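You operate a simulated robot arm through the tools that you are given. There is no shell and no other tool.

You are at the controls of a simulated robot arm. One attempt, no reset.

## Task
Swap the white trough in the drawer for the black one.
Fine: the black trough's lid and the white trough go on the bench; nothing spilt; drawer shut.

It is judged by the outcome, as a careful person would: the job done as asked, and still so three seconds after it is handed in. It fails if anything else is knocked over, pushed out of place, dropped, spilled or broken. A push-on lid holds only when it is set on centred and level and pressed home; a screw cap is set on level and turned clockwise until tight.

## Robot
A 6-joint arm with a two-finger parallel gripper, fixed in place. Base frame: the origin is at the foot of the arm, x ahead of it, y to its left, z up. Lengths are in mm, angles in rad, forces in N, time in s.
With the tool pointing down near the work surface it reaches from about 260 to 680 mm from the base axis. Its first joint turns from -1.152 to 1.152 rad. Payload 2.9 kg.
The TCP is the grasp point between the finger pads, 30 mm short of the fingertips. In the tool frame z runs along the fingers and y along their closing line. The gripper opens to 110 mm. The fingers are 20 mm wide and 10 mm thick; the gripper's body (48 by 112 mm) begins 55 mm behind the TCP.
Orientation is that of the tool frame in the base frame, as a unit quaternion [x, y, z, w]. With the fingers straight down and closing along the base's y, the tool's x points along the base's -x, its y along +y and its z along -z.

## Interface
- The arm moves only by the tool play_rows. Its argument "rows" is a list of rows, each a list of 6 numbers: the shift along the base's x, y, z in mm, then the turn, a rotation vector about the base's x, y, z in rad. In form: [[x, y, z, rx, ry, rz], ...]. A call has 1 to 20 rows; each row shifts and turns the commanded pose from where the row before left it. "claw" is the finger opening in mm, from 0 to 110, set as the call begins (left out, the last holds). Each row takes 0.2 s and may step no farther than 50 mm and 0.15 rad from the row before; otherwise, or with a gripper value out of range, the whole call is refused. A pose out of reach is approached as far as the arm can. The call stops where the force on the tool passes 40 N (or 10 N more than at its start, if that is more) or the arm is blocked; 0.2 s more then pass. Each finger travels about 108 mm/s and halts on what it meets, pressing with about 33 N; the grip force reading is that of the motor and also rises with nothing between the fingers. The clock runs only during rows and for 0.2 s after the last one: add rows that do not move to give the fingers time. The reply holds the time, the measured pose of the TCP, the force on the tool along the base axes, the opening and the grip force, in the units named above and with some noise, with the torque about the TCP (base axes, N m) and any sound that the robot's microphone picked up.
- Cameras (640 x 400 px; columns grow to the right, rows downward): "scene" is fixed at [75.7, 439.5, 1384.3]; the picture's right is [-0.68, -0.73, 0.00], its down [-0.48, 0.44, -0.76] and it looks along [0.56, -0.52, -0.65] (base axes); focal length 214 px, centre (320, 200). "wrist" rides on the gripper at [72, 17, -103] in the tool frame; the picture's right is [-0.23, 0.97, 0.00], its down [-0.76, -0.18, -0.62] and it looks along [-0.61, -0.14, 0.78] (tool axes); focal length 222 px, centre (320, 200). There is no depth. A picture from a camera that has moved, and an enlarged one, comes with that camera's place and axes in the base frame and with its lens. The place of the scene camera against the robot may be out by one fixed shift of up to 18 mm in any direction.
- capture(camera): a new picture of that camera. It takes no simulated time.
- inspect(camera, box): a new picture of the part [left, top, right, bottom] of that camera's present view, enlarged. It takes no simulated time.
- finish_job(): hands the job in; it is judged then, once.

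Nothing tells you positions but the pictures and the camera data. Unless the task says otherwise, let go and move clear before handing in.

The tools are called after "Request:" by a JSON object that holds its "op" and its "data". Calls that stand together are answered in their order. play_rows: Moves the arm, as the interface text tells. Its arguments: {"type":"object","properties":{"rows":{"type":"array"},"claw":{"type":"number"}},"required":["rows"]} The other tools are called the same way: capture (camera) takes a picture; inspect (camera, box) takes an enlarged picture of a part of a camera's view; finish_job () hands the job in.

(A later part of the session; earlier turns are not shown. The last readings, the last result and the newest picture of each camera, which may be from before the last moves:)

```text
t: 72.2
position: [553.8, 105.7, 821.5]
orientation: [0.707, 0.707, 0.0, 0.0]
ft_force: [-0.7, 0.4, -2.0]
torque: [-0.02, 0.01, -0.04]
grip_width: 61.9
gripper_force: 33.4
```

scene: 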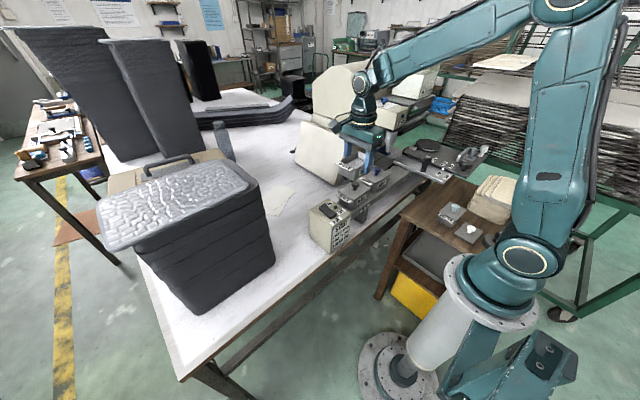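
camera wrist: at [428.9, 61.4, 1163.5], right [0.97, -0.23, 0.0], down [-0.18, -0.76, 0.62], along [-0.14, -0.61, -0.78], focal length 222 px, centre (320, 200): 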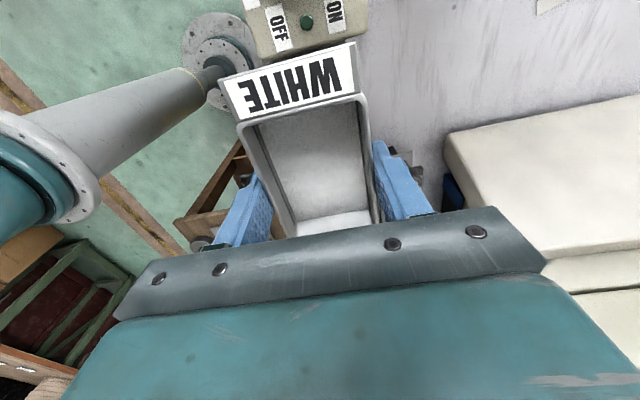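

Request:
{"op": "play_rows", "data": {"rows": [[0, 0, -1, 0, 0, 0], [0, 0, 0, 0, 0, 0]]}}

Request:
{"op": "play_rows", "data": {"rows": [[0, 0, -1, 0, 0, 0], [0, 0, 0, 0, 0, 0]]}}

Request:
{"op": "inspect", "data": {"camera": "scene", "box": [285, 195, 330, 235]}}

```text
t: 72.8
position: [553.9, 106.1, 820.9]
orientation: [0.707, 0.707, 0.0, 0.0]
ft_force: [0.1, -0.3, -2.8]
torque: [-0.02, -0.02, 0.01]
grip_width: 62.0
gripper_force: 33.1
```

```text
t: 73.4
position: [552.8, 105.3, 821.3]
orientation: [0.707, 0.707, 0.0, -0.001]
ft_force: [0.2, 0.7, -2.9]
torque: [-0.01, 0.02, 0.0]
grip_width: 61.7
gripper_force: 33.1
```

```text
10.00 times, centred on (308, 215) of scene
camera zoom: at [75.7, 439.5, 1384.3], right [-0.68, -0.73, 0.0], down [-0.48, 0.44, -0.76], along [0.56, -0.52, -0.65], focal length 2145 px, centre (445, 50)
```

zoom: 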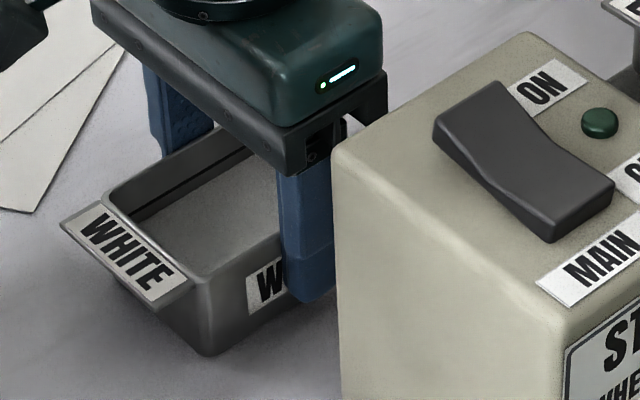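

Request:
{"op": "play_rows", "data": {"rows": [[0, 0, -1, 0, 0, 0], [0, 0, 0, 0, 0, 0]]}}

Request:
{"op": "play_rows", "data": {"rows": [[0, 0, -0.7, 0, 0, 0], [0, 0, 0, 0, 0, 0]]}}

```text
t: 74.0
position: [554.8, 106.1, 820.2]
orientation: [0.707, 0.707, 0.0, 0.0]
ft_force: [-1.9, -1.6, 3.9]
torque: [0.06, 0.3, 0.07]
grip_width: 62.0
gripper_force: 32.7
```

```text
t: 74.6
position: [554.7, 106.2, 821.0]
orientation: [0.708, 0.707, 0.001, 0.001]
ft_force: [-5.4, -4.1, 16.0]
torque: [-0.05, 0.46, 0.1]
grip_width: 61.8
gripper_force: 33.2
```

Contact again with a light load. I'll ease off half a millimetre and then open, with no other motion in the call.

Request:
{"op": "play_rows", "data": {"rows": [[0, 0, 0.5, 0, 0, 0], [0, 0, 0, 0, 0, 0]]}}

Request:
{"op": "play_rows", "data": {"rows": [[0, 0, 0, 0, 0, 0], [0, 0, 0, 0, 0, 0], [0, 0, 0, 0, 0, 0]], "claw": 84}}

Request:
{"op": "play_rows", "data": {"rows": [[0, 0, 5, 0, 0, 0], [0, 0, 15, 0, 0, 0], [0, 0, 30, 0, 0, 0], [0, 0, 40, 0, 0, 0], [0, 0, 40, 0, 0, 0], [0, 0, 40, 0, 0, 0], [0, 0, 40, 0, 0, 0], [0, 0, 30, 0, 0, 0], [0, 0, 0, 0, 0, 0]]}}

Request:
{"op": "capture", "data": {"camera": "wrist"}}

Request:
{"op": "inspect", "data": {"camera": "scene", "box": [240, 140, 380, 240]}}

```text
t: 75.2
position: [553.9, 105.9, 820.6]
orientation: [0.707, 0.707, 0.001, 0.0]
ft_force: [-4.8, -2.2, 20.9]
torque: [-0.24, 0.37, -0.13]
grip_width: 61.7
gripper_force: 32.9
```

```text
t: 76.0
position: [553.2, 105.8, 819.7]
orientation: [0.707, 0.707, 0.0, 0.0]
ft_force: [0.3, -0.1, -0.6]
torque: [0.01, 0.01, 0.03]
grip_width: 84.0
gripper_force: 0.0
```

```text
t: 78.0
position: [555.7, 107.1, 1061.4]
orientation: [0.708, 0.707, 0.0, 0.0]
ft_force: [0.9, 0.0, 1.0]
torque: [0.03, 0.03, -0.01]
grip_width: 84.0
gripper_force: 0.0
```

```text
taken
camera wrist: at [572.6, 179.5, 1163.6], right [0.97, -0.23, 0.0], down [-0.18, -0.76, 0.62], along [-0.14, -0.61, -0.78], focal length 222 px, centre (320, 200)
```

wrist: 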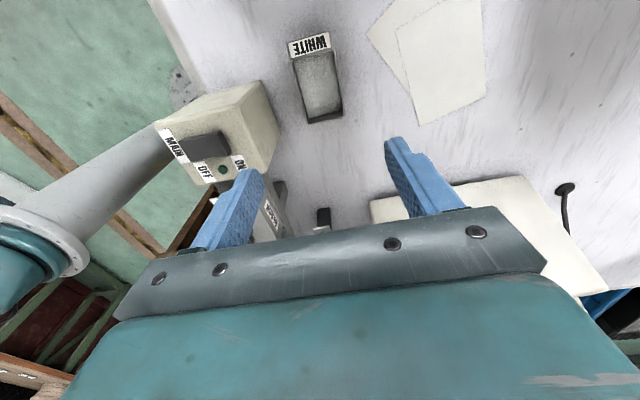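

```text
4.00 times, centred on (310, 190) of scene
camera zoom: at [75.7, 439.5, 1384.3], right [-0.68, -0.73, 0.0], down [-0.48, 0.44, -0.76], along [0.56, -0.52, -0.65], focal length 858 px, centre (360, 240)
```

zoom: 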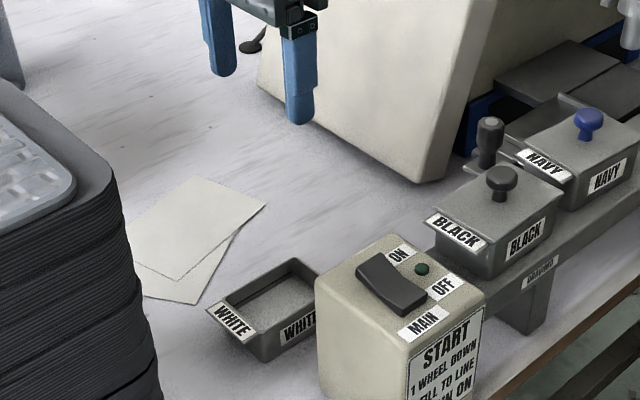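

The white trough is on the bench, upright, with nothing spilt, and the gripper is clear and empty. Now over to the black trough.

Request:
{"op": "play_rows", "data": {"rows": [[-30, -25, 0, 0, 0, 0], [-35, -30, 0, 0, 0, 0], [-35, -28, 0, 0, 0, 0], [-30, -22, 0, 0, 0, 0], [-12, -12, 0, 0, 0, 0], [0, 0, 0, 0, 0, 0]], "claw": 50}}

Request:
{"op": "capture", "data": {"camera": "wrist"}}

Request:
{"op": "inspect", "data": {"camera": "wrist", "box": [240, 60, 430, 210]}}

Request:
{"op": "inspect", "data": {"camera": "scene", "box": [330, 130, 400, 210]}}

```text
t: 79.4
position: [413.1, -9.4, 1060.5]
orientation: [0.707, 0.707, 0.0, 0.0]
ft_force: [0.4, -0.2, 0.4]
torque: [0.0, -0.02, -0.02]
grip_width: 50.1
gripper_force: 0.1
```

```text
taken
camera wrist: at [430.2, 62.8, 1164.4], right [0.97, -0.23, 0.0], down [-0.18, -0.76, 0.62], along [-0.14, -0.61, -0.78], focal length 222 px, centre (320, 200)
```

wrist: 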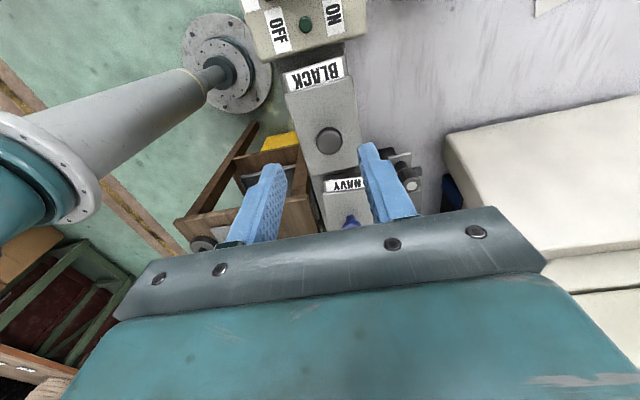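

```text
2.67 times, centred on (335, 135) of wrist
camera zoom: at [430.2, 62.8, 1164.4], right [0.97, -0.23, 0.0], down [-0.18, -0.76, 0.62], along [-0.14, -0.61, -0.78], focal length 592 px, centre (280, 373)
```

zoom: 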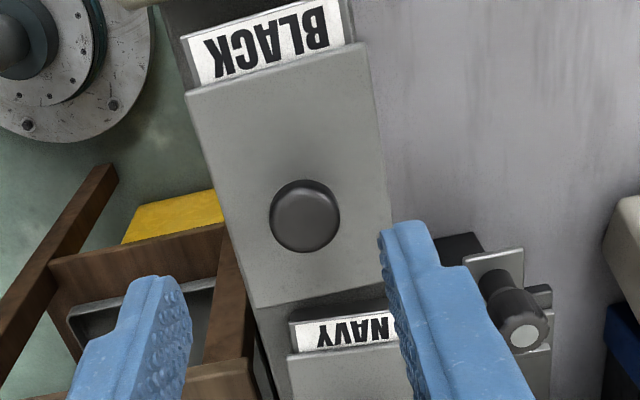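

```text
5.00 times, centred on (365, 170) of scene
camera zoom: at [75.7, 439.5, 1384.3], right [-0.68, -0.73, 0.0], down [-0.48, 0.44, -0.76], along [0.56, -0.52, -0.65], focal length 1072 px, centre (95, 350)
```

zoom: 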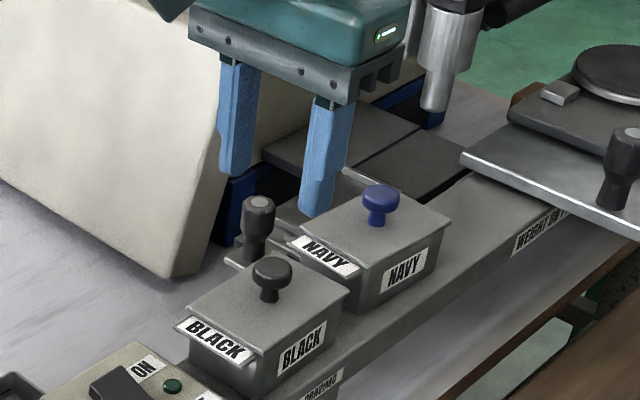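

The black lid's knob is at about (419, -27, 958), diameter about 26, with the lid top near z 936. I'll lower over the knob and check.

Request:
{"op": "play_rows", "data": {"rows": [[6.2, -17.6, -20, 0, 0, 0], [0, 0, -30, 0, 0, 0], [0, 0, -20, 0, 0, 0], [0, 0, -10, 0, 0, 0], [0, 0, 0, 0, 0, 0]]}}

Request:
{"op": "inspect", "data": {"camera": "wrist", "box": [220, 50, 430, 220]}}

Request:
{"op": "inspect", "data": {"camera": "scene", "box": [330, 130, 400, 210]}}

```text
t: 80.6
position: [418.6, -28.0, 979.2]
orientation: [0.707, 0.707, 0.0, 0.001]
ft_force: [0.5, -0.3, 0.2]
torque: [-0.01, 0.01, 0.03]
grip_width: 50.5
gripper_force: 0.0
```

```text
2.35 times, centred on (325, 135) of wrist
camera zoom: at [435.9, 43.8, 1082.7], right [0.97, -0.23, 0.0], down [-0.18, -0.76, 0.62], along [-0.14, -0.61, -0.78], focal length 523 px, centre (308, 353)
```

zoom: 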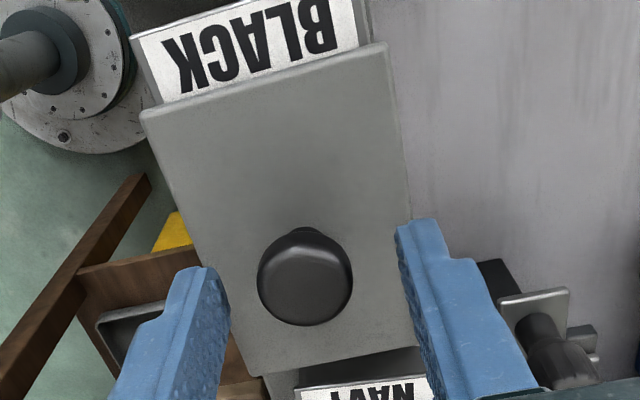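

```text
5.00 times, centred on (365, 170) of scene
camera zoom: at [75.7, 439.5, 1384.3], right [-0.68, -0.73, 0.0], down [-0.48, 0.44, -0.76], along [0.56, -0.52, -0.65], focal length 1072 px, centre (95, 350)
```

zoom: 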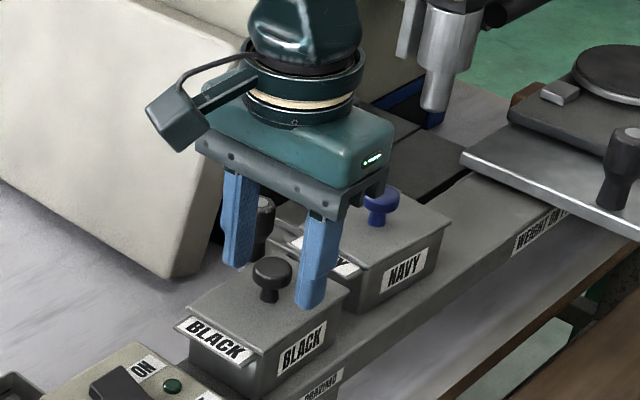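

Lined up. I'll go a few millimetres lower and close on the knob.

Request:
{"op": "play_rows", "data": {"rows": [[0.4, 0.8, -5, 0, 0, 0], [0, 0, -3, 0, 0, 0], [0, 0, 0, 0, 0, 0]]}}

Request:
{"op": "play_rows", "data": {"rows": [[0, 0, 0, 0, 0, 0], [0, 0, 0, 0, 0, 0], [0, 0, 0, 0, 0, 0]], "claw": 15}}

Request:
{"op": "inspect", "data": {"camera": "wrist", "box": [220, 50, 430, 220]}}

```text
t: 81.4
position: [418.9, -28.4, 972.3]
orientation: [0.707, 0.707, 0.0, 0.0]
ft_force: [1.0, -0.4, 0.1]
torque: [-0.06, -0.02, 0.03]
grip_width: 50.2
gripper_force: 0.0
```

```text
t: 82.2
position: [418.0, -27.6, 970.9]
orientation: [0.707, 0.707, 0.0, 0.0]
ft_force: [-0.1, -0.9, 0.5]
torque: [0.01, 0.01, 0.03]
grip_width: 23.9
gripper_force: 33.0
heard: snap
```

```text
2.35 times, centred on (325, 135) of wrist
camera zoom: at [436.6, 44.3, 1074.9], right [0.97, -0.23, 0.0], down [-0.18, -0.76, 0.62], along [-0.14, -0.61, -0.78], focal length 523 px, centre (308, 353)
```

zoom: 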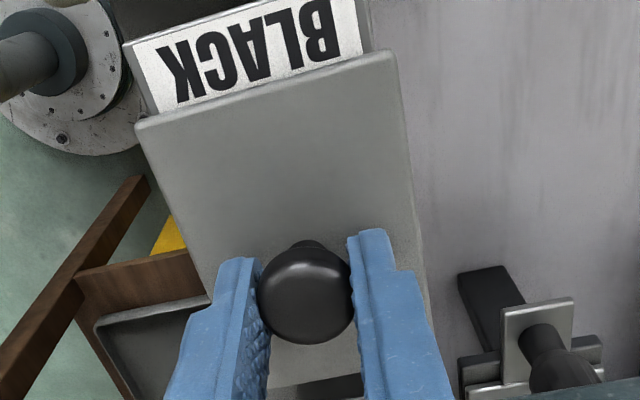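

The knob is gripped and I heard a snap, most likely the push-on lid letting go. I'll lift very slowly and check that the trough stays put.

Request:
{"op": "play_rows", "data": {"rows": [[0, 0, 0.5, 0, 0, 0], [0, 0, 1, 0, 0, 0], [0, 0, 1, 0, 0, 0], [0, 0, 1, 0, 0, 0], [0, 0, 1, 0, 0, 0], [0, 0, 0.5, 0, 0, 0], [0, 0, 0, 0, 0, 0]]}}

Request:
{"op": "inspect", "data": {"camera": "wrist", "box": [220, 50, 430, 220]}}

Request:
{"op": "inspect", "data": {"camera": "scene", "box": [330, 160, 400, 210]}}

```text
t: 83.8
position: [418.9, -26.9, 977.2]
orientation: [0.707, 0.707, 0.0, 0.001]
ft_force: [0.4, -0.1, -1.2]
torque: [0.01, 0.03, 0.0]
grip_width: 24.0
gripper_force: 32.7
```

```text
2.35 times, centred on (325, 135) of wrist
camera zoom: at [436.1, 44.1, 1080.3], right [0.97, -0.23, 0.0], down [-0.18, -0.76, 0.62], along [-0.14, -0.61, -0.78], focal length 523 px, centre (308, 353)
```

zoom: 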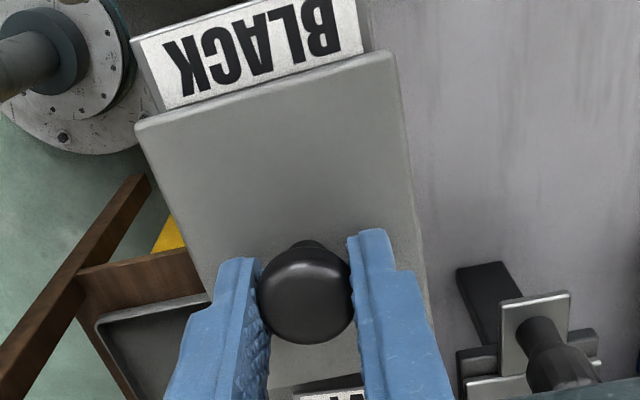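

```text
8.00 times, centred on (365, 185) of scene
camera zoom: at [75.7, 439.5, 1384.3], right [-0.68, -0.73, 0.0], down [-0.48, 0.44, -0.76], along [0.56, -0.52, -0.65], focal length 1716 px, centre (-40, 320)
```

zoom: 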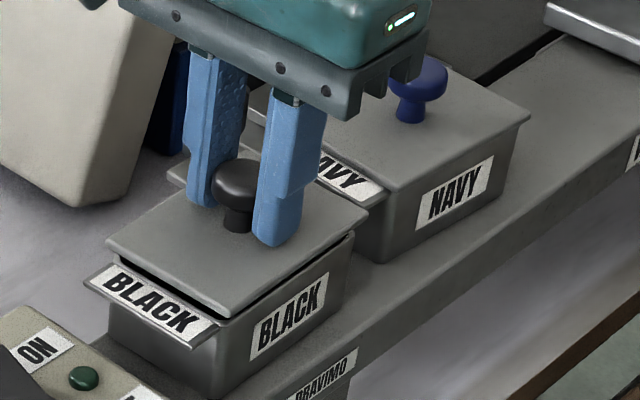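

The lid is coming off cleanly and the black trough stays on the rail. I'll lift it clear and carry it over to the bench at about (575, -20).

Request:
{"op": "play_rows", "data": {"rows": [[0, 0, 4, 0, 0, 0], [0, 0, 8, 0, 0, 0], [0, 0, 12, 0, 0, 0], [0, 0, 15, 0, 0, 0], [0, 0, 15, 0, 0, 0], [0, 0, 12, 0, 0, 0], [2, 0, 8, 0, 0, 0], [6, 0, 4, 0, 0, 0], [12, 0, 0, 0, 0, 0], [18, 0, 0, 0, 0, 0], [20, 1, 0, 0, 0, 0], [20, 1, 0, 0, 0, 0], [20, 1, 0, 0, 0, 0], [20, 1, 0, 0, 0, 0], [16, 1, 0, 0, 0, 0], [12, 1, 0, 0, 0, 0], [7, 1, 0, 0, 0, 0], [3, 0, 0, 0, 0, 0], [0, 0, 0, 0, 0, 0]]}}

Request:
{"op": "capture", "data": {"camera": "wrist"}}

Request:
{"op": "inspect", "data": {"camera": "scene", "box": [260, 120, 400, 230]}}

```text
t: 87.8
position: [575.6, -20.4, 1053.7]
orientation: [0.707, 0.707, 0.0, 0.0]
ft_force: [0.2, -0.2, -0.2]
torque: [0.01, -0.01, 0.05]
grip_width: 23.8
gripper_force: 32.8
```

```text
taken
camera wrist: at [593.0, 51.3, 1157.8], right [0.97, -0.23, 0.0], down [-0.18, -0.76, 0.62], along [-0.14, -0.61, -0.78], focal length 222 px, centre (320, 200)
```

wrist: 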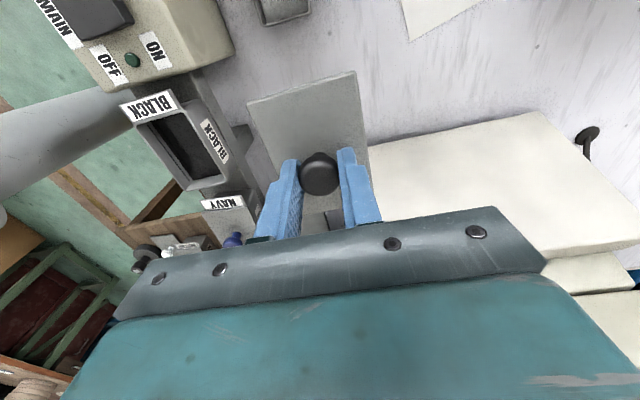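

```text
3.64 times, centred on (330, 175) of scene
camera zoom: at [75.7, 439.5, 1384.3], right [-0.68, -0.73, 0.0], down [-0.48, 0.44, -0.76], along [0.56, -0.52, -0.65], focal length 780 px, centre (284, 291)
```

zoom: 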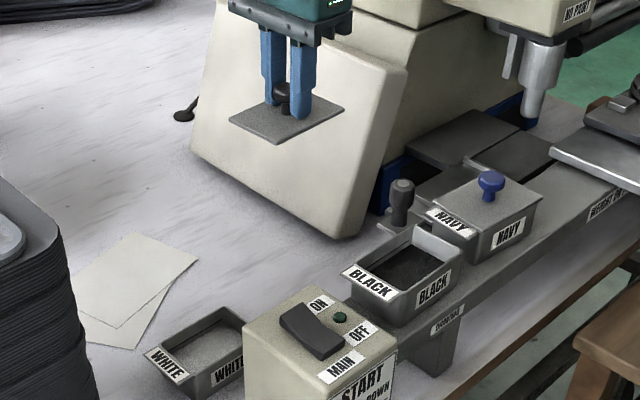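

The lid hangs level, and the black trough is open on the rail with paint in it. Now lowering the lid to the bench.

Request:
{"op": "play_rows", "data": {"rows": [[0, 0, -5, 0, 0, 0], [0, 0, -12, 0, 0, 0], [0, 0, -20, 0, 0, 0], [0, 0, -25, 0, 0, 0], [0, 0, -25, 0, 0, 0], [0, 0, -25, 0, 0, 0], [0, 0, -25, 0, 0, 0], [0, 0, -25, 0, 0, 0], [0, 0, -20, 0, 0, 0], [0, 0, -12, 0, 0, 0], [0, 0, -6, 0, 0, 0], [0, 0, -3, 0, 0, 0], [0, 0, 0, 0, 0, 0]]}}

Request:
{"op": "inspect", "data": {"camera": "scene", "box": [280, 130, 370, 210]}}

Request:
{"op": "inspect", "data": {"camera": "wrist", "box": [200, 40, 440, 220]}}

```text
t: 90.6
position: [575.6, -19.7, 850.6]
orientation: [0.706, 0.708, 0.0, 0.0]
ft_force: [-0.7, -0.1, -0.3]
torque: [-0.02, -0.03, 0.04]
grip_width: 24.2
gripper_force: 32.7
```

```text
5.00 times, centred on (325, 170) of scene
camera zoom: at [75.7, 439.5, 1384.3], right [-0.68, -0.73, 0.0], down [-0.48, 0.44, -0.76], along [0.56, -0.52, -0.65], focal length 1072 px, centre (295, 350)
```

zoom: 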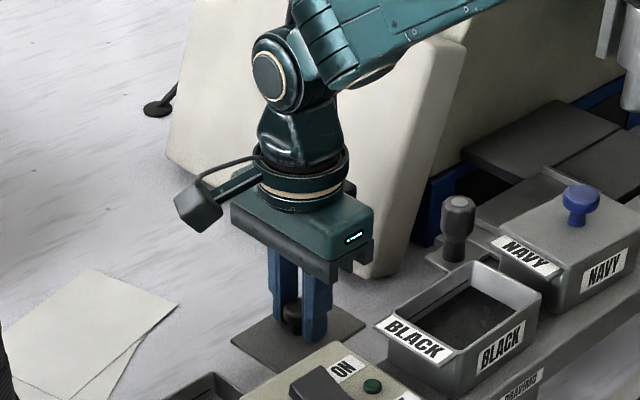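

```text
2.22 times, centred on (320, 130) of wrist
camera zoom: at [592.9, 51.4, 954.7], right [0.97, -0.23, 0.0], down [-0.18, -0.76, 0.62], along [-0.14, -0.61, -0.78], focal length 494 px, centre (320, 356)
```

zoom: 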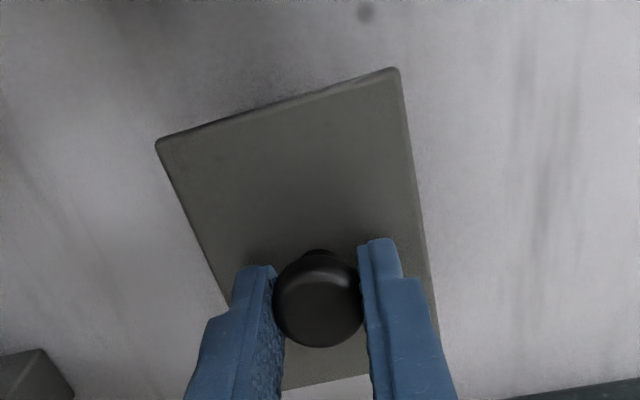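

Request:
{"op": "play_rows", "data": {"rows": [[0, 0, -4, 0, 0, 0], [0, 0, -4, 0, 0, 0], [0, 0, -4, 0, 0, 0], [0, 0, -3, 0, 0, 0], [0, 0, -2, 0, 0, 0], [0, 0, 0, 0, 0, 0]]}}

Request:
{"op": "play_rows", "data": {"rows": [[0, 0, -1.5, 0, 0, 0], [0, 0, -1.5, 0, 0, 0]]}}

Request:
{"op": "play_rows", "data": {"rows": [[0, 0, -1, 0, 0, 0], [0, 0, -1, 0, 0, 0]]}}

Request:
{"op": "play_rows", "data": {"rows": [[0, 0, -1, 0, 0, 0], [0, 0, -1, 0, 0, 0]]}}

```text
t: 92.0
position: [574.8, -20.2, 833.6]
orientation: [0.707, 0.707, 0.0, 0.0]
ft_force: [0.9, 0.5, 0.3]
torque: [-0.01, 0.0, 0.01]
grip_width: 24.0
gripper_force: 32.6
```

```text
t: 92.6
position: [574.1, -20.9, 831.5]
orientation: [0.707, 0.707, 0.0, 0.001]
ft_force: [0.5, 0.8, -0.2]
torque: [-0.01, 0.0, 0.0]
grip_width: 23.9
gripper_force: 32.9
```

```text
t: 93.2
position: [574.7, -20.5, 828.0]
orientation: [0.707, 0.707, 0.0, 0.0]
ft_force: [-0.6, -0.8, -0.4]
torque: [0.0, 0.0, 0.03]
grip_width: 23.8
gripper_force: 33.0
```

```text
t: 93.8
position: [575.1, -19.5, 828.7]
orientation: [0.708, 0.706, 0.0, 0.0]
ft_force: [-0.7, 0.9, 0.1]
torque: [-0.01, 0.05, 0.0]
grip_width: 24.2
gripper_force: 33.4
```

Request:
{"op": "play_rows", "data": {"rows": [[0, 0, -1, 0, 0, 0], [0, 0, -1, 0, 0, 0]]}}

Request:
{"op": "play_rows", "data": {"rows": [[0, 0, -1, 0, 0, 0], [0, 0, -1, 0, 0, 0]]}}

Request:
{"op": "play_rows", "data": {"rows": [[0, 0, -1, 0, 0, 0], [0, 0, 0, 0, 0, 0]]}}

Request:
{"op": "inspect", "data": {"camera": "scene", "box": [290, 150, 370, 215]}}

```text
t: 94.4
position: [574.5, -20.1, 826.4]
orientation: [0.707, 0.707, 0.0, 0.0]
ft_force: [0.5, 0.6, 0.3]
torque: [0.01, -0.06, 0.01]
grip_width: 23.9
gripper_force: 32.9
```

```text
t: 95.0
position: [574.0, -20.6, 823.5]
orientation: [0.707, 0.707, 0.0, 0.0]
ft_force: [0.8, 0.3, -0.5]
torque: [0.01, 0.02, 0.03]
grip_width: 24.0
gripper_force: 33.5
```

```text
t: 95.6
position: [574.6, -20.2, 821.8]
orientation: [0.707, 0.707, 0.0, 0.0]
ft_force: [-0.1, 0.3, -0.3]
torque: [0.0, -0.03, -0.01]
grip_width: 24.1
gripper_force: 32.7
```

```text
6.15 times, centred on (330, 182) of scene
camera zoom: at [75.7, 439.5, 1384.3], right [-0.68, -0.73, 0.0], down [-0.48, 0.44, -0.76], along [0.56, -0.52, -0.65], focal length 1320 px, centre (258, 308)
```

zoom: 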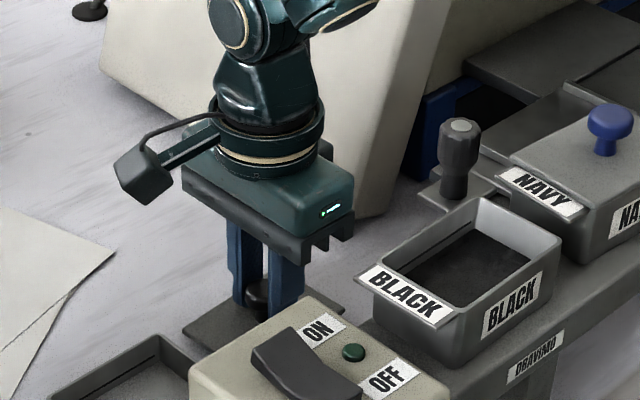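

Request:
{"op": "play_rows", "data": {"rows": [[0, 0, -1, 0, 0, 0], [0, 0, 0, 0, 0, 0]]}}

Request:
{"op": "play_rows", "data": {"rows": [[0, 0, -1, 0, 0, 0], [0, 0, 0, 0, 0, 0]]}}

Request:
{"op": "play_rows", "data": {"rows": [[0, 0, -1, 0, 0, 0], [0, 0, 0, 0, 0, 0]]}}

Request:
{"op": "play_rows", "data": {"rows": [[0, 0, -1, 0, 0, 0], [0, 0, 0, 0, 0, 0]]}}

```text
t: 96.2
position: [574.8, -19.9, 822.2]
orientation: [0.707, 0.707, 0.0, 0.0]
ft_force: [0.8, 0.7, 2.2]
torque: [0.03, 0.07, -0.02]
grip_width: 23.9
gripper_force: 33.1
```

```text
t: 96.8
position: [574.2, -21.5, 821.8]
orientation: [0.707, 0.708, 0.001, 0.0]
ft_force: [-4.7, 1.6, 13.4]
torque: [0.04, 0.13, -0.01]
grip_width: 23.6
gripper_force: 32.6
```

```text
t: 97.4
position: [575.7, -20.3, 821.6]
orientation: [0.707, 0.707, 0.001, 0.002]
ft_force: [-9.1, 2.4, 26.0]
torque: [0.08, 0.15, -0.03]
grip_width: 23.7
gripper_force: 33.5
```

```text
t: 98.0
position: [575.5, -20.2, 821.0]
orientation: [0.707, 0.707, 0.001, 0.002]
ft_force: [-8.4, 0.6, 33.3]
torque: [0.06, 0.19, -0.02]
grip_width: 23.7
gripper_force: 32.9
```

The lid is on the bench, and I pressed a bit more than needed. Easing off, then opening with no other motion.

Request:
{"op": "play_rows", "data": {"rows": [[0, 0, 1.5, 0, 0, 0], [0, 0, 1, 0, 0, 0], [0, 0, 0, 0, 0, 0]]}}

Request:
{"op": "play_rows", "data": {"rows": [[0, 0, 0, 0, 0, 0], [0, 0, 0, 0, 0, 0], [0, 0, 0, 0, 0, 0]], "claw": 50}}

Request:
{"op": "play_rows", "data": {"rows": [[0, 0, 5, 0, 0, 0], [0, 0, 15, 0, 0, 0], [0, 0, 30, 0, 0, 0], [0, 0, 40, 0, 0, 0], [0, 0, 40, 0, 0, 0], [0, 0, 40, 0, 0, 0], [0, 0, 40, 0, 0, 0], [0, 0, 20, 0, 0, 0], [0, 0, 0, 0, 0, 0]]}}

Request:
{"op": "capture", "data": {"camera": "wrist"}}

Request:
{"op": "inspect", "data": {"camera": "scene", "box": [270, 140, 400, 230]}}

```text
t: 98.8
position: [574.6, -20.8, 820.4]
orientation: [0.707, 0.707, 0.001, 0.001]
ft_force: [5.4, 1.5, 15.8]
torque: [0.05, -0.18, -0.04]
grip_width: 23.9
gripper_force: 32.7
```

```text
t: 99.6
position: [575.0, -21.5, 820.1]
orientation: [0.707, 0.707, -0.001, -0.001]
ft_force: [-1.0, -0.6, 2.5]
torque: [0.03, -0.03, -0.01]
grip_width: 49.6
gripper_force: 0.0
```

```text
t: 101.6
position: [572.7, -20.0, 1054.4]
orientation: [0.707, 0.707, 0.001, 0.001]
ft_force: [-0.6, 0.5, 0.6]
torque: [0.03, -0.02, 0.0]
grip_width: 50.3
gripper_force: 0.1
```

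```text
taken
camera wrist: at [590.9, 51.5, 1157.7], right [0.97, -0.23, 0.0], down [-0.18, -0.76, 0.62], along [-0.14, -0.61, -0.78], focal length 222 px, centre (320, 200)
```

wrist: 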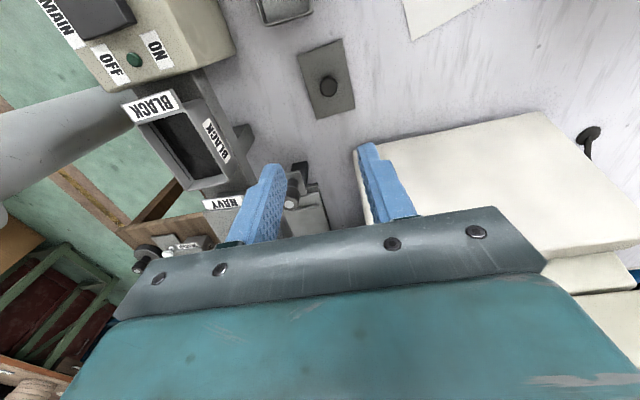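

```text
4.44 times, centred on (335, 185) of scene
camera zoom: at [75.7, 439.5, 1384.3], right [-0.68, -0.73, 0.0], down [-0.48, 0.44, -0.76], along [0.56, -0.52, -0.65], focal length 953 px, centre (253, 267)
```

zoom: 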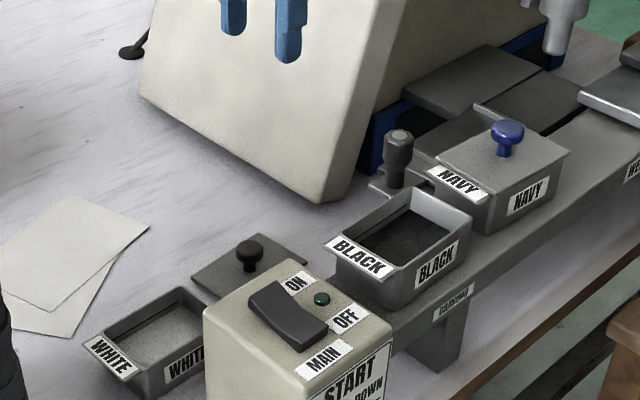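

The lid lies flat on the bench near the white trough. Next I'll go over the open black trough and measure it.

Request:
{"op": "play_rows", "data": {"rows": [[-30, -2, 0, 0, 0, 0], [-40, -3, 0, 0, 0, 0], [-40, -3, 0, 0, 0, 0], [-30, -2, -10, 0, 0, 0], [-14, -1, -10, 0, 0, 0], [0, 0, 0, 0, 0, 0]], "claw": 84}}

Request:
{"op": "capture", "data": {"camera": "wrist"}}

Request:
{"op": "inspect", "data": {"camera": "wrist", "box": [200, 50, 440, 220]}}

Request:
{"op": "inspect", "data": {"camera": "scene", "box": [330, 130, 400, 210]}}

```text
t: 103.0
position: [419.3, -31.6, 1029.9]
orientation: [0.707, 0.707, 0.0, 0.0]
ft_force: [-0.5, -1.0, 0.3]
torque: [-0.02, 0.04, -0.02]
grip_width: 84.1
gripper_force: 0.1
```

```text
taken
camera wrist: at [437.6, 41.5, 1133.4], right [0.97, -0.23, 0.0], down [-0.18, -0.76, 0.62], along [-0.14, -0.61, -0.78], focal length 222 px, centre (320, 200)
```

wrist: 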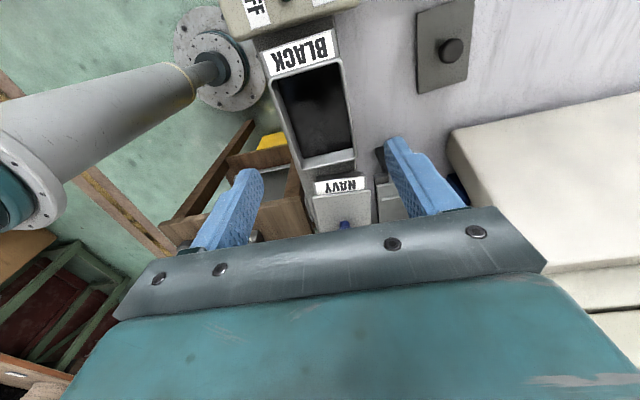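

```text
2.35 times, centred on (320, 135) of wrist
camera zoom: at [437.6, 41.5, 1133.4], right [0.97, -0.23, 0.0], down [-0.18, -0.76, 0.62], along [-0.14, -0.61, -0.78], focal length 523 px, centre (320, 353)
```

zoom: 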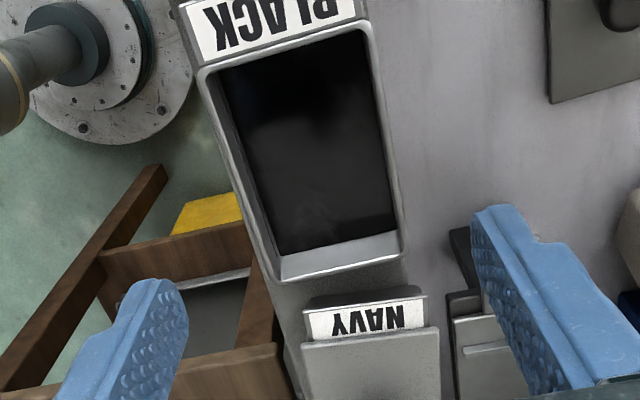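

```text
5.00 times, centred on (365, 170) of scene
camera zoom: at [75.7, 439.5, 1384.3], right [-0.68, -0.73, 0.0], down [-0.48, 0.44, -0.76], along [0.56, -0.52, -0.65], focal length 1072 px, centre (95, 350)
```

zoom: 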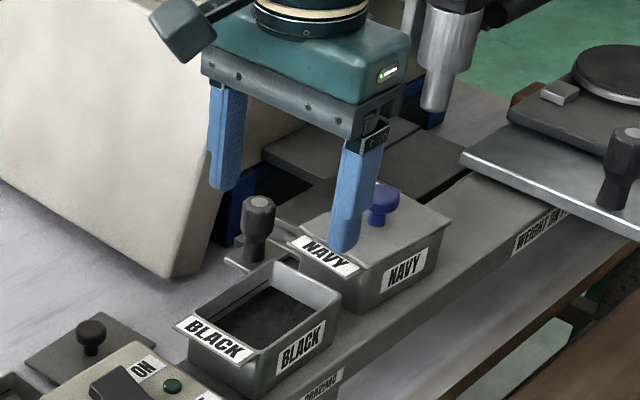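

The black trough's rim spans about x 389–450 and y -73 to 14, centre (420, -29.5), rim z about 930. I'll come down around it and look before gripping.

Request:
{"op": "play_rows", "data": {"rows": [[0.8, 1.8, -25, 0, 0, 0], [0, 0, -30, 0, 0, 0], [0, 0, -25, 0, 0, 0], [0, 0, -10, 0, 0, 0], [0, 0, 0, 0, 0, 0]]}}

Request:
{"op": "inspect", "data": {"camera": "wrist", "box": [180, 20, 460, 230]}}

Request:
{"op": "inspect", "data": {"camera": "scene", "box": [330, 140, 400, 220]}}

```text
t: 104.2
position: [420.9, -29.4, 941.1]
orientation: [0.707, 0.707, 0.0, -0.001]
ft_force: [0.4, 0.0, -0.1]
torque: [-0.03, -0.03, -0.02]
grip_width: 83.9
gripper_force: 0.0
```

```text
1.90 times, centred on (320, 125) of wrist
camera zoom: at [438.8, 42.8, 1044.2], right [0.97, -0.23, 0.0], down [-0.18, -0.76, 0.62], along [-0.14, -0.61, -0.78], focal length 423 px, centre (320, 343)
```

zoom: 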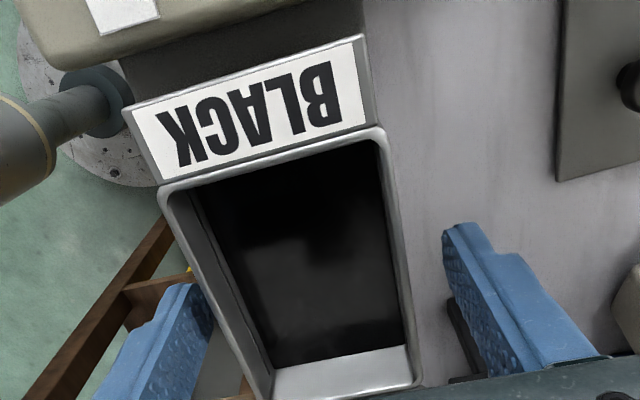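

```text
5.00 times, centred on (365, 180) of scene
camera zoom: at [75.7, 439.5, 1384.3], right [-0.68, -0.73, 0.0], down [-0.48, 0.44, -0.76], along [0.56, -0.52, -0.65], focal length 1072 px, centre (95, 300)
```

zoom: 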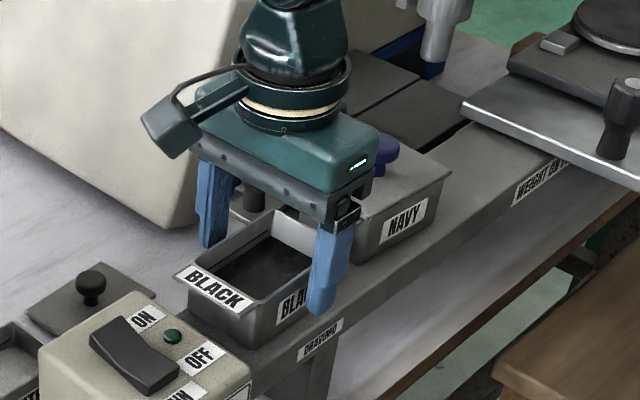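

By comparison with the white trough's picture, the matching grip height here is TCP z about 930. I'll lower 10 mm, narrow to 66, then grip.

Request:
{"op": "play_rows", "data": {"rows": [[0, 0, -5, 0, 0, 0], [0, 0, -5, 0, 0, 0], [0, 0, 0, 0, 0, 0]]}}

Request:
{"op": "play_rows", "data": {"rows": [[0, 0, 0, 0, 0, 0], [0, 0, 0, 0, 0, 0]], "claw": 66}}

Request:
{"op": "inspect", "data": {"camera": "wrist", "box": [180, 60, 460, 230]}}

Request:
{"op": "inspect", "data": {"camera": "scene", "box": [330, 150, 400, 220]}}

```text
t: 105.0
position: [421.1, -29.5, 930.0]
orientation: [0.707, 0.707, 0.0, 0.0]
ft_force: [-0.6, -0.5, 0.4]
torque: [0.0, 0.03, 0.01]
grip_width: 84.2
gripper_force: 0.1
```

```text
t: 105.6
position: [420.5, -30.0, 931.8]
orientation: [0.707, 0.707, 0.0, 0.001]
ft_force: [-0.7, 0.1, -0.7]
torque: [-0.01, 0.0, 0.02]
grip_width: 66.2
gripper_force: 0.2
```

```text
2.29 times, centred on (320, 145) of wrist
camera zoom: at [438.6, 42.1, 1034.6], right [0.97, -0.23, 0.0], down [-0.18, -0.76, 0.62], along [-0.14, -0.61, -0.78], focal length 508 px, centre (320, 326)
```

zoom: 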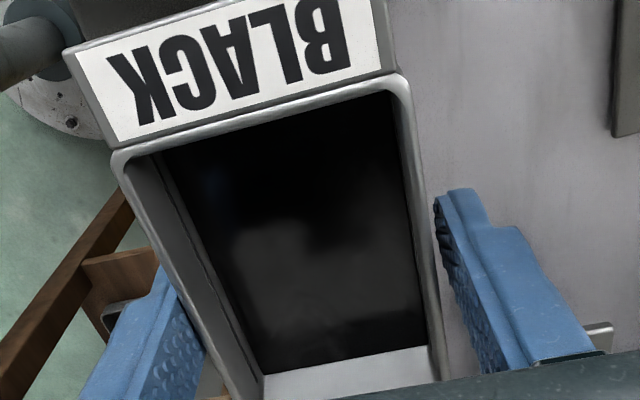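

```text
5.71 times, centred on (365, 185) of scene
camera zoom: at [75.7, 439.5, 1384.3], right [-0.68, -0.73, 0.0], down [-0.48, 0.44, -0.76], along [0.56, -0.52, -0.65], focal length 1226 px, centre (63, 286)
```

zoom: 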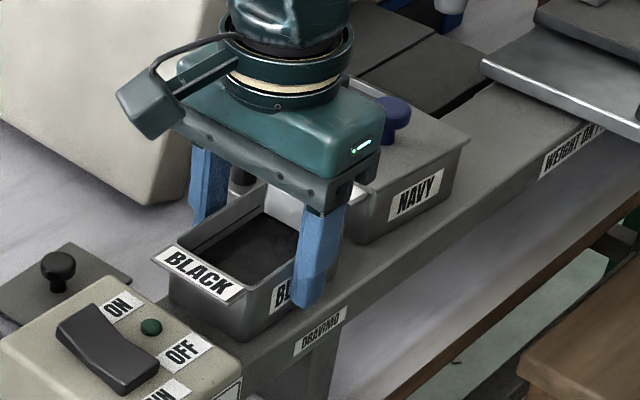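

The trough sits about 1.5 mm toward -x between the fingers. I'll recentre and close.

Request:
{"op": "play_rows", "data": {"rows": [[-1.3, 0, 0, 0, 0, 0], [0, 0, 0, 0, 0, 0]]}}

Request:
{"op": "play_rows", "data": {"rows": [[0, 0, 0, 0, 0, 0], [0, 0, 0, 0, 0, 0], [0, 0, 0, 0, 0, 0]], "claw": 48}}

Request:
{"op": "inspect", "data": {"camera": "wrist", "box": [180, 60, 460, 230]}}

```text
t: 106.2
position: [419.4, -28.8, 930.4]
orientation: [0.707, 0.707, 0.0, 0.001]
ft_force: [0.3, -0.1, 0.0]
torque: [0.02, 0.02, 0.01]
grip_width: 66.0
gripper_force: 0.0
```

```text
t: 107.0
position: [419.5, -28.8, 931.1]
orientation: [0.707, 0.707, 0.0, 0.0]
ft_force: [-0.8, -0.2, 1.6]
torque: [0.06, 0.08, 0.05]
grip_width: 62.1
gripper_force: 33.1
```

```text
2.29 times, centred on (320, 145) of wrist
camera zoom: at [437.4, 42.4, 1034.7], right [0.97, -0.23, 0.0], down [-0.18, -0.76, 0.62], along [-0.14, -0.61, -0.78], focal length 508 px, centre (320, 326)
```

zoom: 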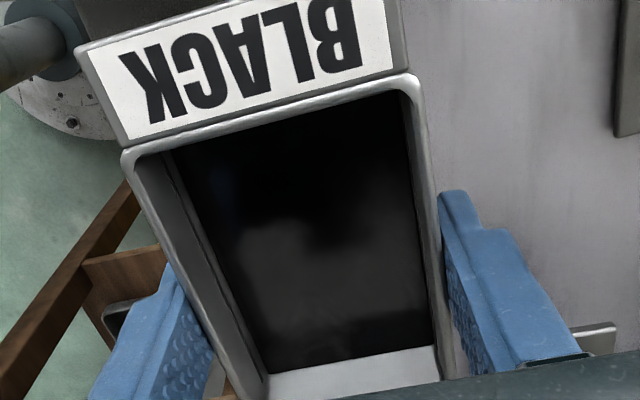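

The black trough is gripped at 62 mm. Slow lift, then a check for level.

Request:
{"op": "play_rows", "data": {"rows": [[0, 0, 0.5, 0, 0, 0], [0, 0, 1, 0, 0, 0], [0, 0, 2, 0, 0, 0], [0, 0, 2, 0, 0, 0], [0, 0, 2, 0, 0, 0], [0, 0, 2, 0, 0, 0], [0, 0, 1, 0, 0, 0], [0, 0, 0.5, 0, 0, 0], [0, 0, 0, 0, 0, 0]]}}

Request:
{"op": "inspect", "data": {"camera": "wrist", "box": [180, 60, 460, 230]}}

Request:
{"op": "inspect", "data": {"camera": "scene", "box": [330, 150, 400, 220]}}

```text
t: 109.0
position: [421.1, -29.1, 942.0]
orientation: [0.707, 0.707, 0.0, 0.0]
ft_force: [0.2, -0.1, -3.4]
torque: [-0.01, -0.03, 0.0]
grip_width: 61.7
gripper_force: 32.9
```

```text
2.29 times, centred on (320, 145) of wrist
camera zoom: at [438.4, 41.9, 1045.6], right [0.97, -0.23, 0.0], down [-0.18, -0.76, 0.62], along [-0.14, -0.61, -0.78], focal length 508 px, centre (320, 326)
```

zoom: 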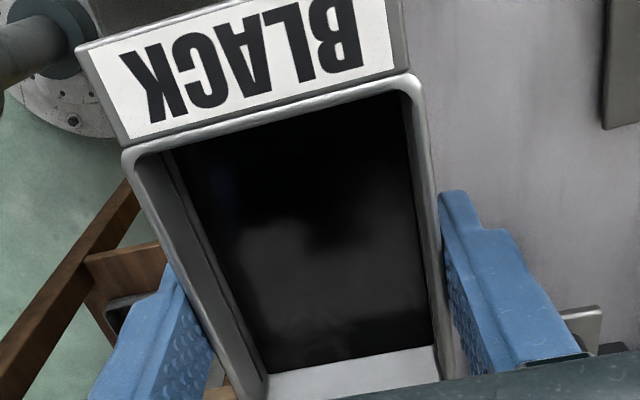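

```text
5.71 times, centred on (365, 185) of scene
camera zoom: at [75.7, 439.5, 1384.3], right [-0.68, -0.73, 0.0], down [-0.48, 0.44, -0.76], along [0.56, -0.52, -0.65], focal length 1226 px, centre (63, 286)
```

zoom: 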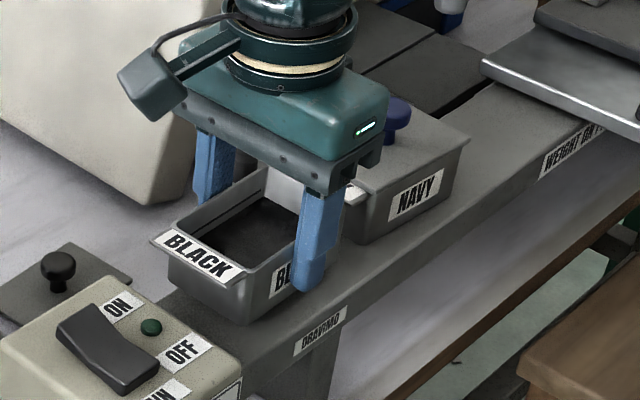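

Level, weight about 3.4 N. I'll raise it and move gently, first to +x and then toward the drawer.

Request:
{"op": "play_rows", "data": {"rows": [[0, 0, 2, 0, 0, 0], [0, 0, 4, 0, 0, 0], [0, 0, 6, 0, 0, 0], [0, 0, 8, 0, 0, 0], [0, 0, 10, 0, 0, 0], [0, 0, 10, 0, 0, 0], [0, 0, 10, 0, 0, 0], [1, 0, 8, 0, 0, 0], [3, 0, 6, 0, 0, 0], [5, 0, 4, 0, 0, 0], [7, 0, 2, 0, 0, 0], [9, 0, 0, 0, 0, 0], [10, 0, 0, 0, 0, 0], [10, 0, 0, 0, 0, 0], [10, 0, 0, 0, 0, 0], [10, 0, 0, 0, 0, 0], [9, 0, 0, 0, 0, 0], [7, -1, 0, 0, 0, 0], [5, -2, 0, 0, 0, 0], [3, -3, 0, 0, 0, 0]]}}

Request:
{"op": "play_rows", "data": {"rows": [[1, -5, 0, 0, 0, 0], [0, -7, 0, 0, 0, 0], [0, -9, 0, 0, 0, 0], [0, -10, 0, 0, 0, 0], [0, -11, 0, 0, 0, 0], [0, -11, 0, 0, 0, 0], [0, -11, 0, 0, 0, 0], [0, -11, 0, 0, 0, 0], [0, -11, 0, 0, 0, 0], [0, -11, 0, 0, 0, 0], [0, -10, 0, 0, 0, 0], [0, -8, 0, 0, 0, 0], [0, -6, 0, 0, 0, 0], [0, -4, 0, 0, 0, 0], [0, -2, 0, 0, 0, 0], [0, 0, 0, 0, 0, 0]]}}

Request:
{"op": "capture", "data": {"camera": "wrist"}}

Request:
{"op": "inspect", "data": {"camera": "scene", "box": [330, 110, 420, 200]}}

```text
t: 113.2
position: [508.5, -35.3, 1011.8]
orientation: [0.708, 0.707, 0.0, 0.001]
ft_force: [-0.7, -0.5, -3.0]
torque: [0.03, 0.03, 0.01]
grip_width: 61.9
gripper_force: 32.9
```

```text
t: 116.6
position: [510.3, -163.4, 1010.8]
orientation: [0.707, 0.707, 0.0, 0.0]
ft_force: [-0.3, -0.1, -2.6]
torque: [-0.01, 0.01, 0.01]
grip_width: 62.0
gripper_force: 33.0
```

```text
taken
camera wrist: at [527.8, -91.6, 1114.7], right [0.97, -0.23, 0.0], down [-0.18, -0.76, 0.62], along [-0.14, -0.61, -0.78], focal length 222 px, centre (320, 200)
```

wrist: 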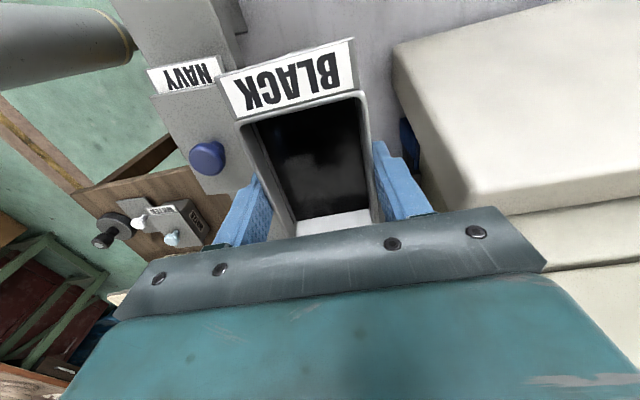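

```text
4.44 times, centred on (375, 155) of scene
camera zoom: at [75.7, 439.5, 1384.3], right [-0.68, -0.73, 0.0], down [-0.48, 0.44, -0.76], along [0.56, -0.52, -0.65], focal length 953 px, centre (76, 400)
```

zoom: 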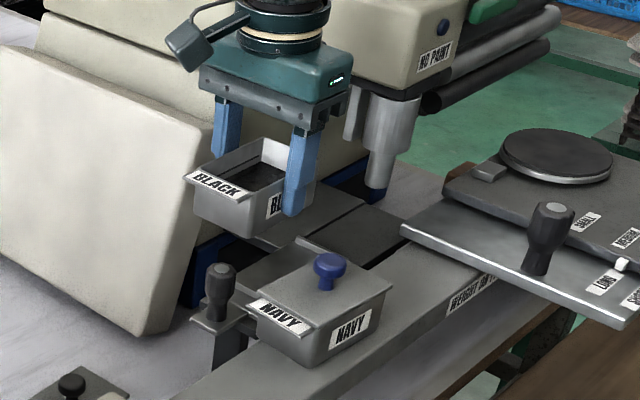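

The trough is above the drawer and level. I'll look at the empty tray before lowering.

Request:
{"op": "inspect", "data": {"camera": "scene", "box": [360, 150, 410, 185]}}

Request:
{"op": "inspect", "data": {"camera": "wrist", "box": [200, 30, 440, 230]}}

```text
11.43 times, centred on (385, 168) of scene
camera zoom: at [75.7, 439.5, 1384.3], right [-0.68, -0.73, 0.0], down [-0.48, 0.44, -0.76], along [0.56, -0.52, -0.65], focal length 2451 px, centre (-423, 571)
```

zoom: 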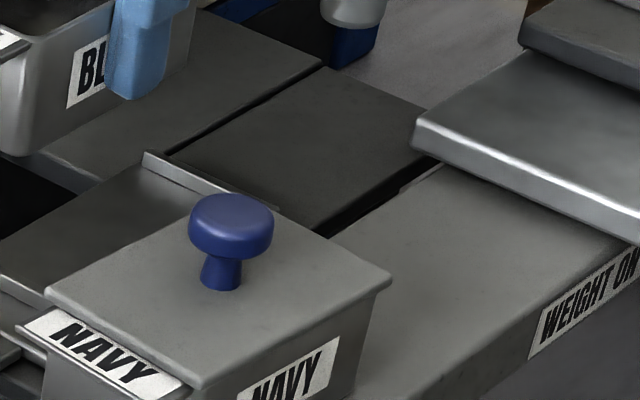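

```text
2.00 times, centred on (320, 130) of wrist
camera zoom: at [527.8, -91.6, 1114.7], right [0.97, -0.23, 0.0], down [-0.18, -0.76, 0.62], along [-0.14, -0.61, -0.78], focal length 444 px, centre (320, 340)
```

zoom: 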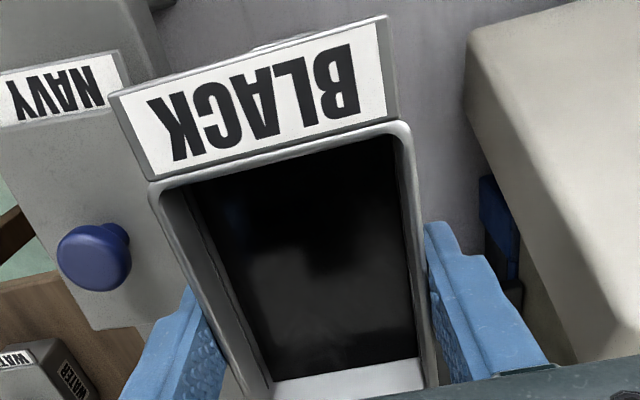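

The tray is a flat plate with low ridges front and back, so I only need to repeat the white trough's position. Black sits about 1.5 mm further +y in the grip, so the target is TCP (510, -227.8). Moving there gently.

Request:
{"op": "play_rows", "data": {"rows": [[-0.7, -2, 0, 0, 0, 0], [0, -4, 0, 0, 0, 0], [0, -6, 0, 0, 0, 0], [0, -8, 0, 0, 0, 0], [0, -9, 0, 0, 0, 0], [0, -9, 0, 0, 0, 0], [0, -8, 0, 0, 0, 0], [0, -7, 0, 0, 0, 0], [0, -5, 0, 0, 0, 0], [0, -3.5, 0, 0, 0, 0], [0, -2, 0, 0, 0, 0], [0, -1, 0, 0, 0, 0], [0, 0, 0, 0, 0, 0]]}}

Request:
{"op": "play_rows", "data": {"rows": [[0, 0, -2, 0, 0, 0], [0, 0, -4, 0, 0, 0], [0, 0, -6, 0, 0, 0], [0, 0, -8, 0, 0, 0], [0, 0, -10, 0, 0, 0], [0, 0, -10, 0, 0, 0], [0, 0, -8, 0, 0, 0], [0, 0, -6, 0, 0, 0], [0, 0, -4, 0, 0, 0], [0, 0, -2, 0, 0, 0], [0, 0, 0, 0, 0, 0]]}}

Request:
{"op": "capture", "data": {"camera": "wrist"}}

Request:
{"op": "inspect", "data": {"camera": "scene", "box": [340, 110, 420, 190]}}

```text
t: 119.4
position: [509.7, -228.3, 1012.7]
orientation: [0.707, 0.707, 0.0, 0.0]
ft_force: [-0.8, 0.4, -3.0]
torque: [0.0, 0.0, 0.0]
grip_width: 61.7
gripper_force: 33.1
```

```text
t: 121.8
position: [508.7, -227.6, 952.0]
orientation: [0.708, 0.706, 0.0, -0.001]
ft_force: [0.3, 0.1, -1.8]
torque: [-0.03, 0.01, 0.0]
grip_width: 62.0
gripper_force: 32.9
```

```text
taken
camera wrist: at [527.2, -155.7, 1055.5], right [0.97, -0.23, 0.0], down [-0.18, -0.76, 0.62], along [-0.14, -0.61, -0.78], focal length 222 px, centre (320, 200)
```

wrist: 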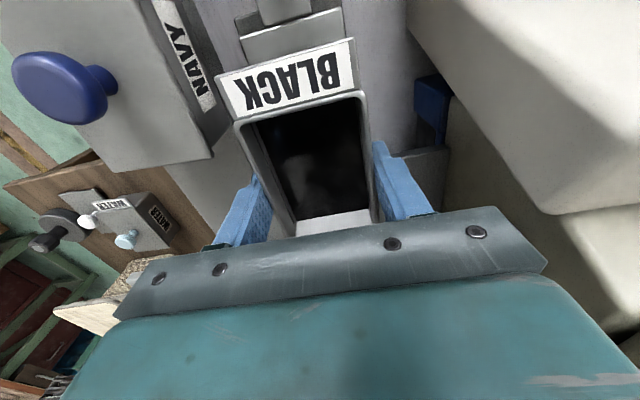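

```text
5.00 times, centred on (380, 150) of scene
camera zoom: at [75.7, 439.5, 1384.3], right [-0.68, -0.73, 0.0], down [-0.48, 0.44, -0.76], along [0.56, -0.52, -0.65], focal length 1072 px, centre (20, 450)
```

zoom: 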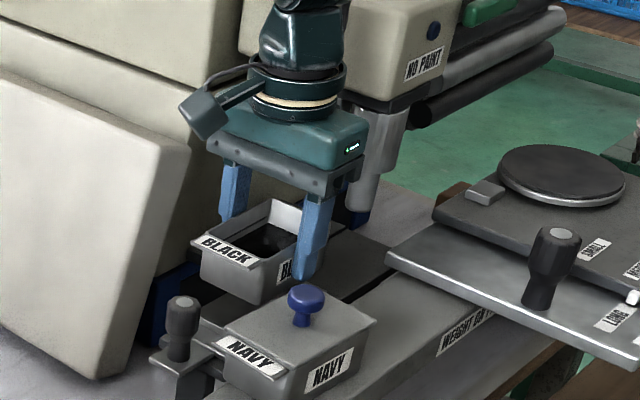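

It's aligned over the tray. I'll keep lowering, then take fine steps until it touches.

Request:
{"op": "play_rows", "data": {"rows": [[0, 0, -2, 0, 0, 0], [0, 0, -4, 0, 0, 0], [0, 0, -5, 0, 0, 0], [0, 0, -5, 0, 0, 0], [0, 0, -4, 0, 0, 0], [0, 0, -3, 0, 0, 0], [0, 0, -2, 0, 0, 0], [0, 0, -1, 0, 0, 0], [0, 0, 0, 0, 0, 0]]}}

Request:
{"op": "inspect", "data": {"camera": "wrist", "box": [180, 20, 460, 230]}}

Request:
{"op": "inspect", "data": {"camera": "scene", "box": [345, 110, 415, 190]}}

```text
t: 123.8
position: [509.7, -228.0, 926.5]
orientation: [0.706, 0.708, 0.0, -0.001]
ft_force: [0.9, 0.0, -2.5]
torque: [-0.02, 0.01, -0.02]
grip_width: 61.8
gripper_force: 33.3
```

```text
1.90 times, centred on (320, 125) of wrist
camera zoom: at [527.7, -155.8, 1029.1], right [0.97, -0.23, 0.0], down [-0.18, -0.76, 0.62], along [-0.14, -0.61, -0.78], focal length 423 px, centre (320, 343)
```

zoom: 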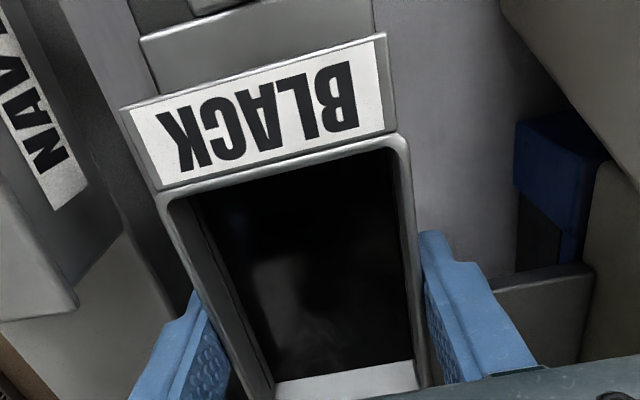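

```text
5.00 times, centred on (380, 150) of scene
camera zoom: at [75.7, 439.5, 1384.3], right [-0.68, -0.73, 0.0], down [-0.48, 0.44, -0.76], along [0.56, -0.52, -0.65], focal length 1072 px, centre (20, 450)
```

zoom: 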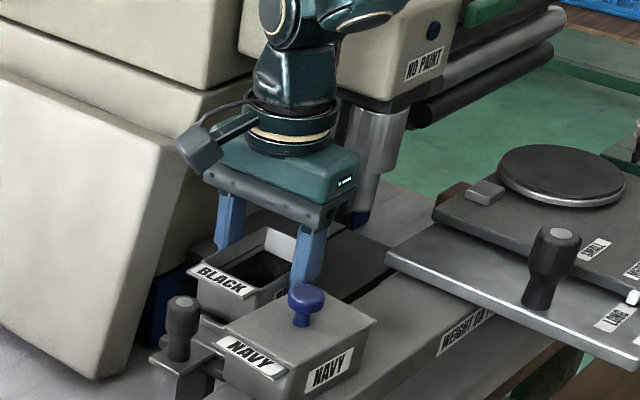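

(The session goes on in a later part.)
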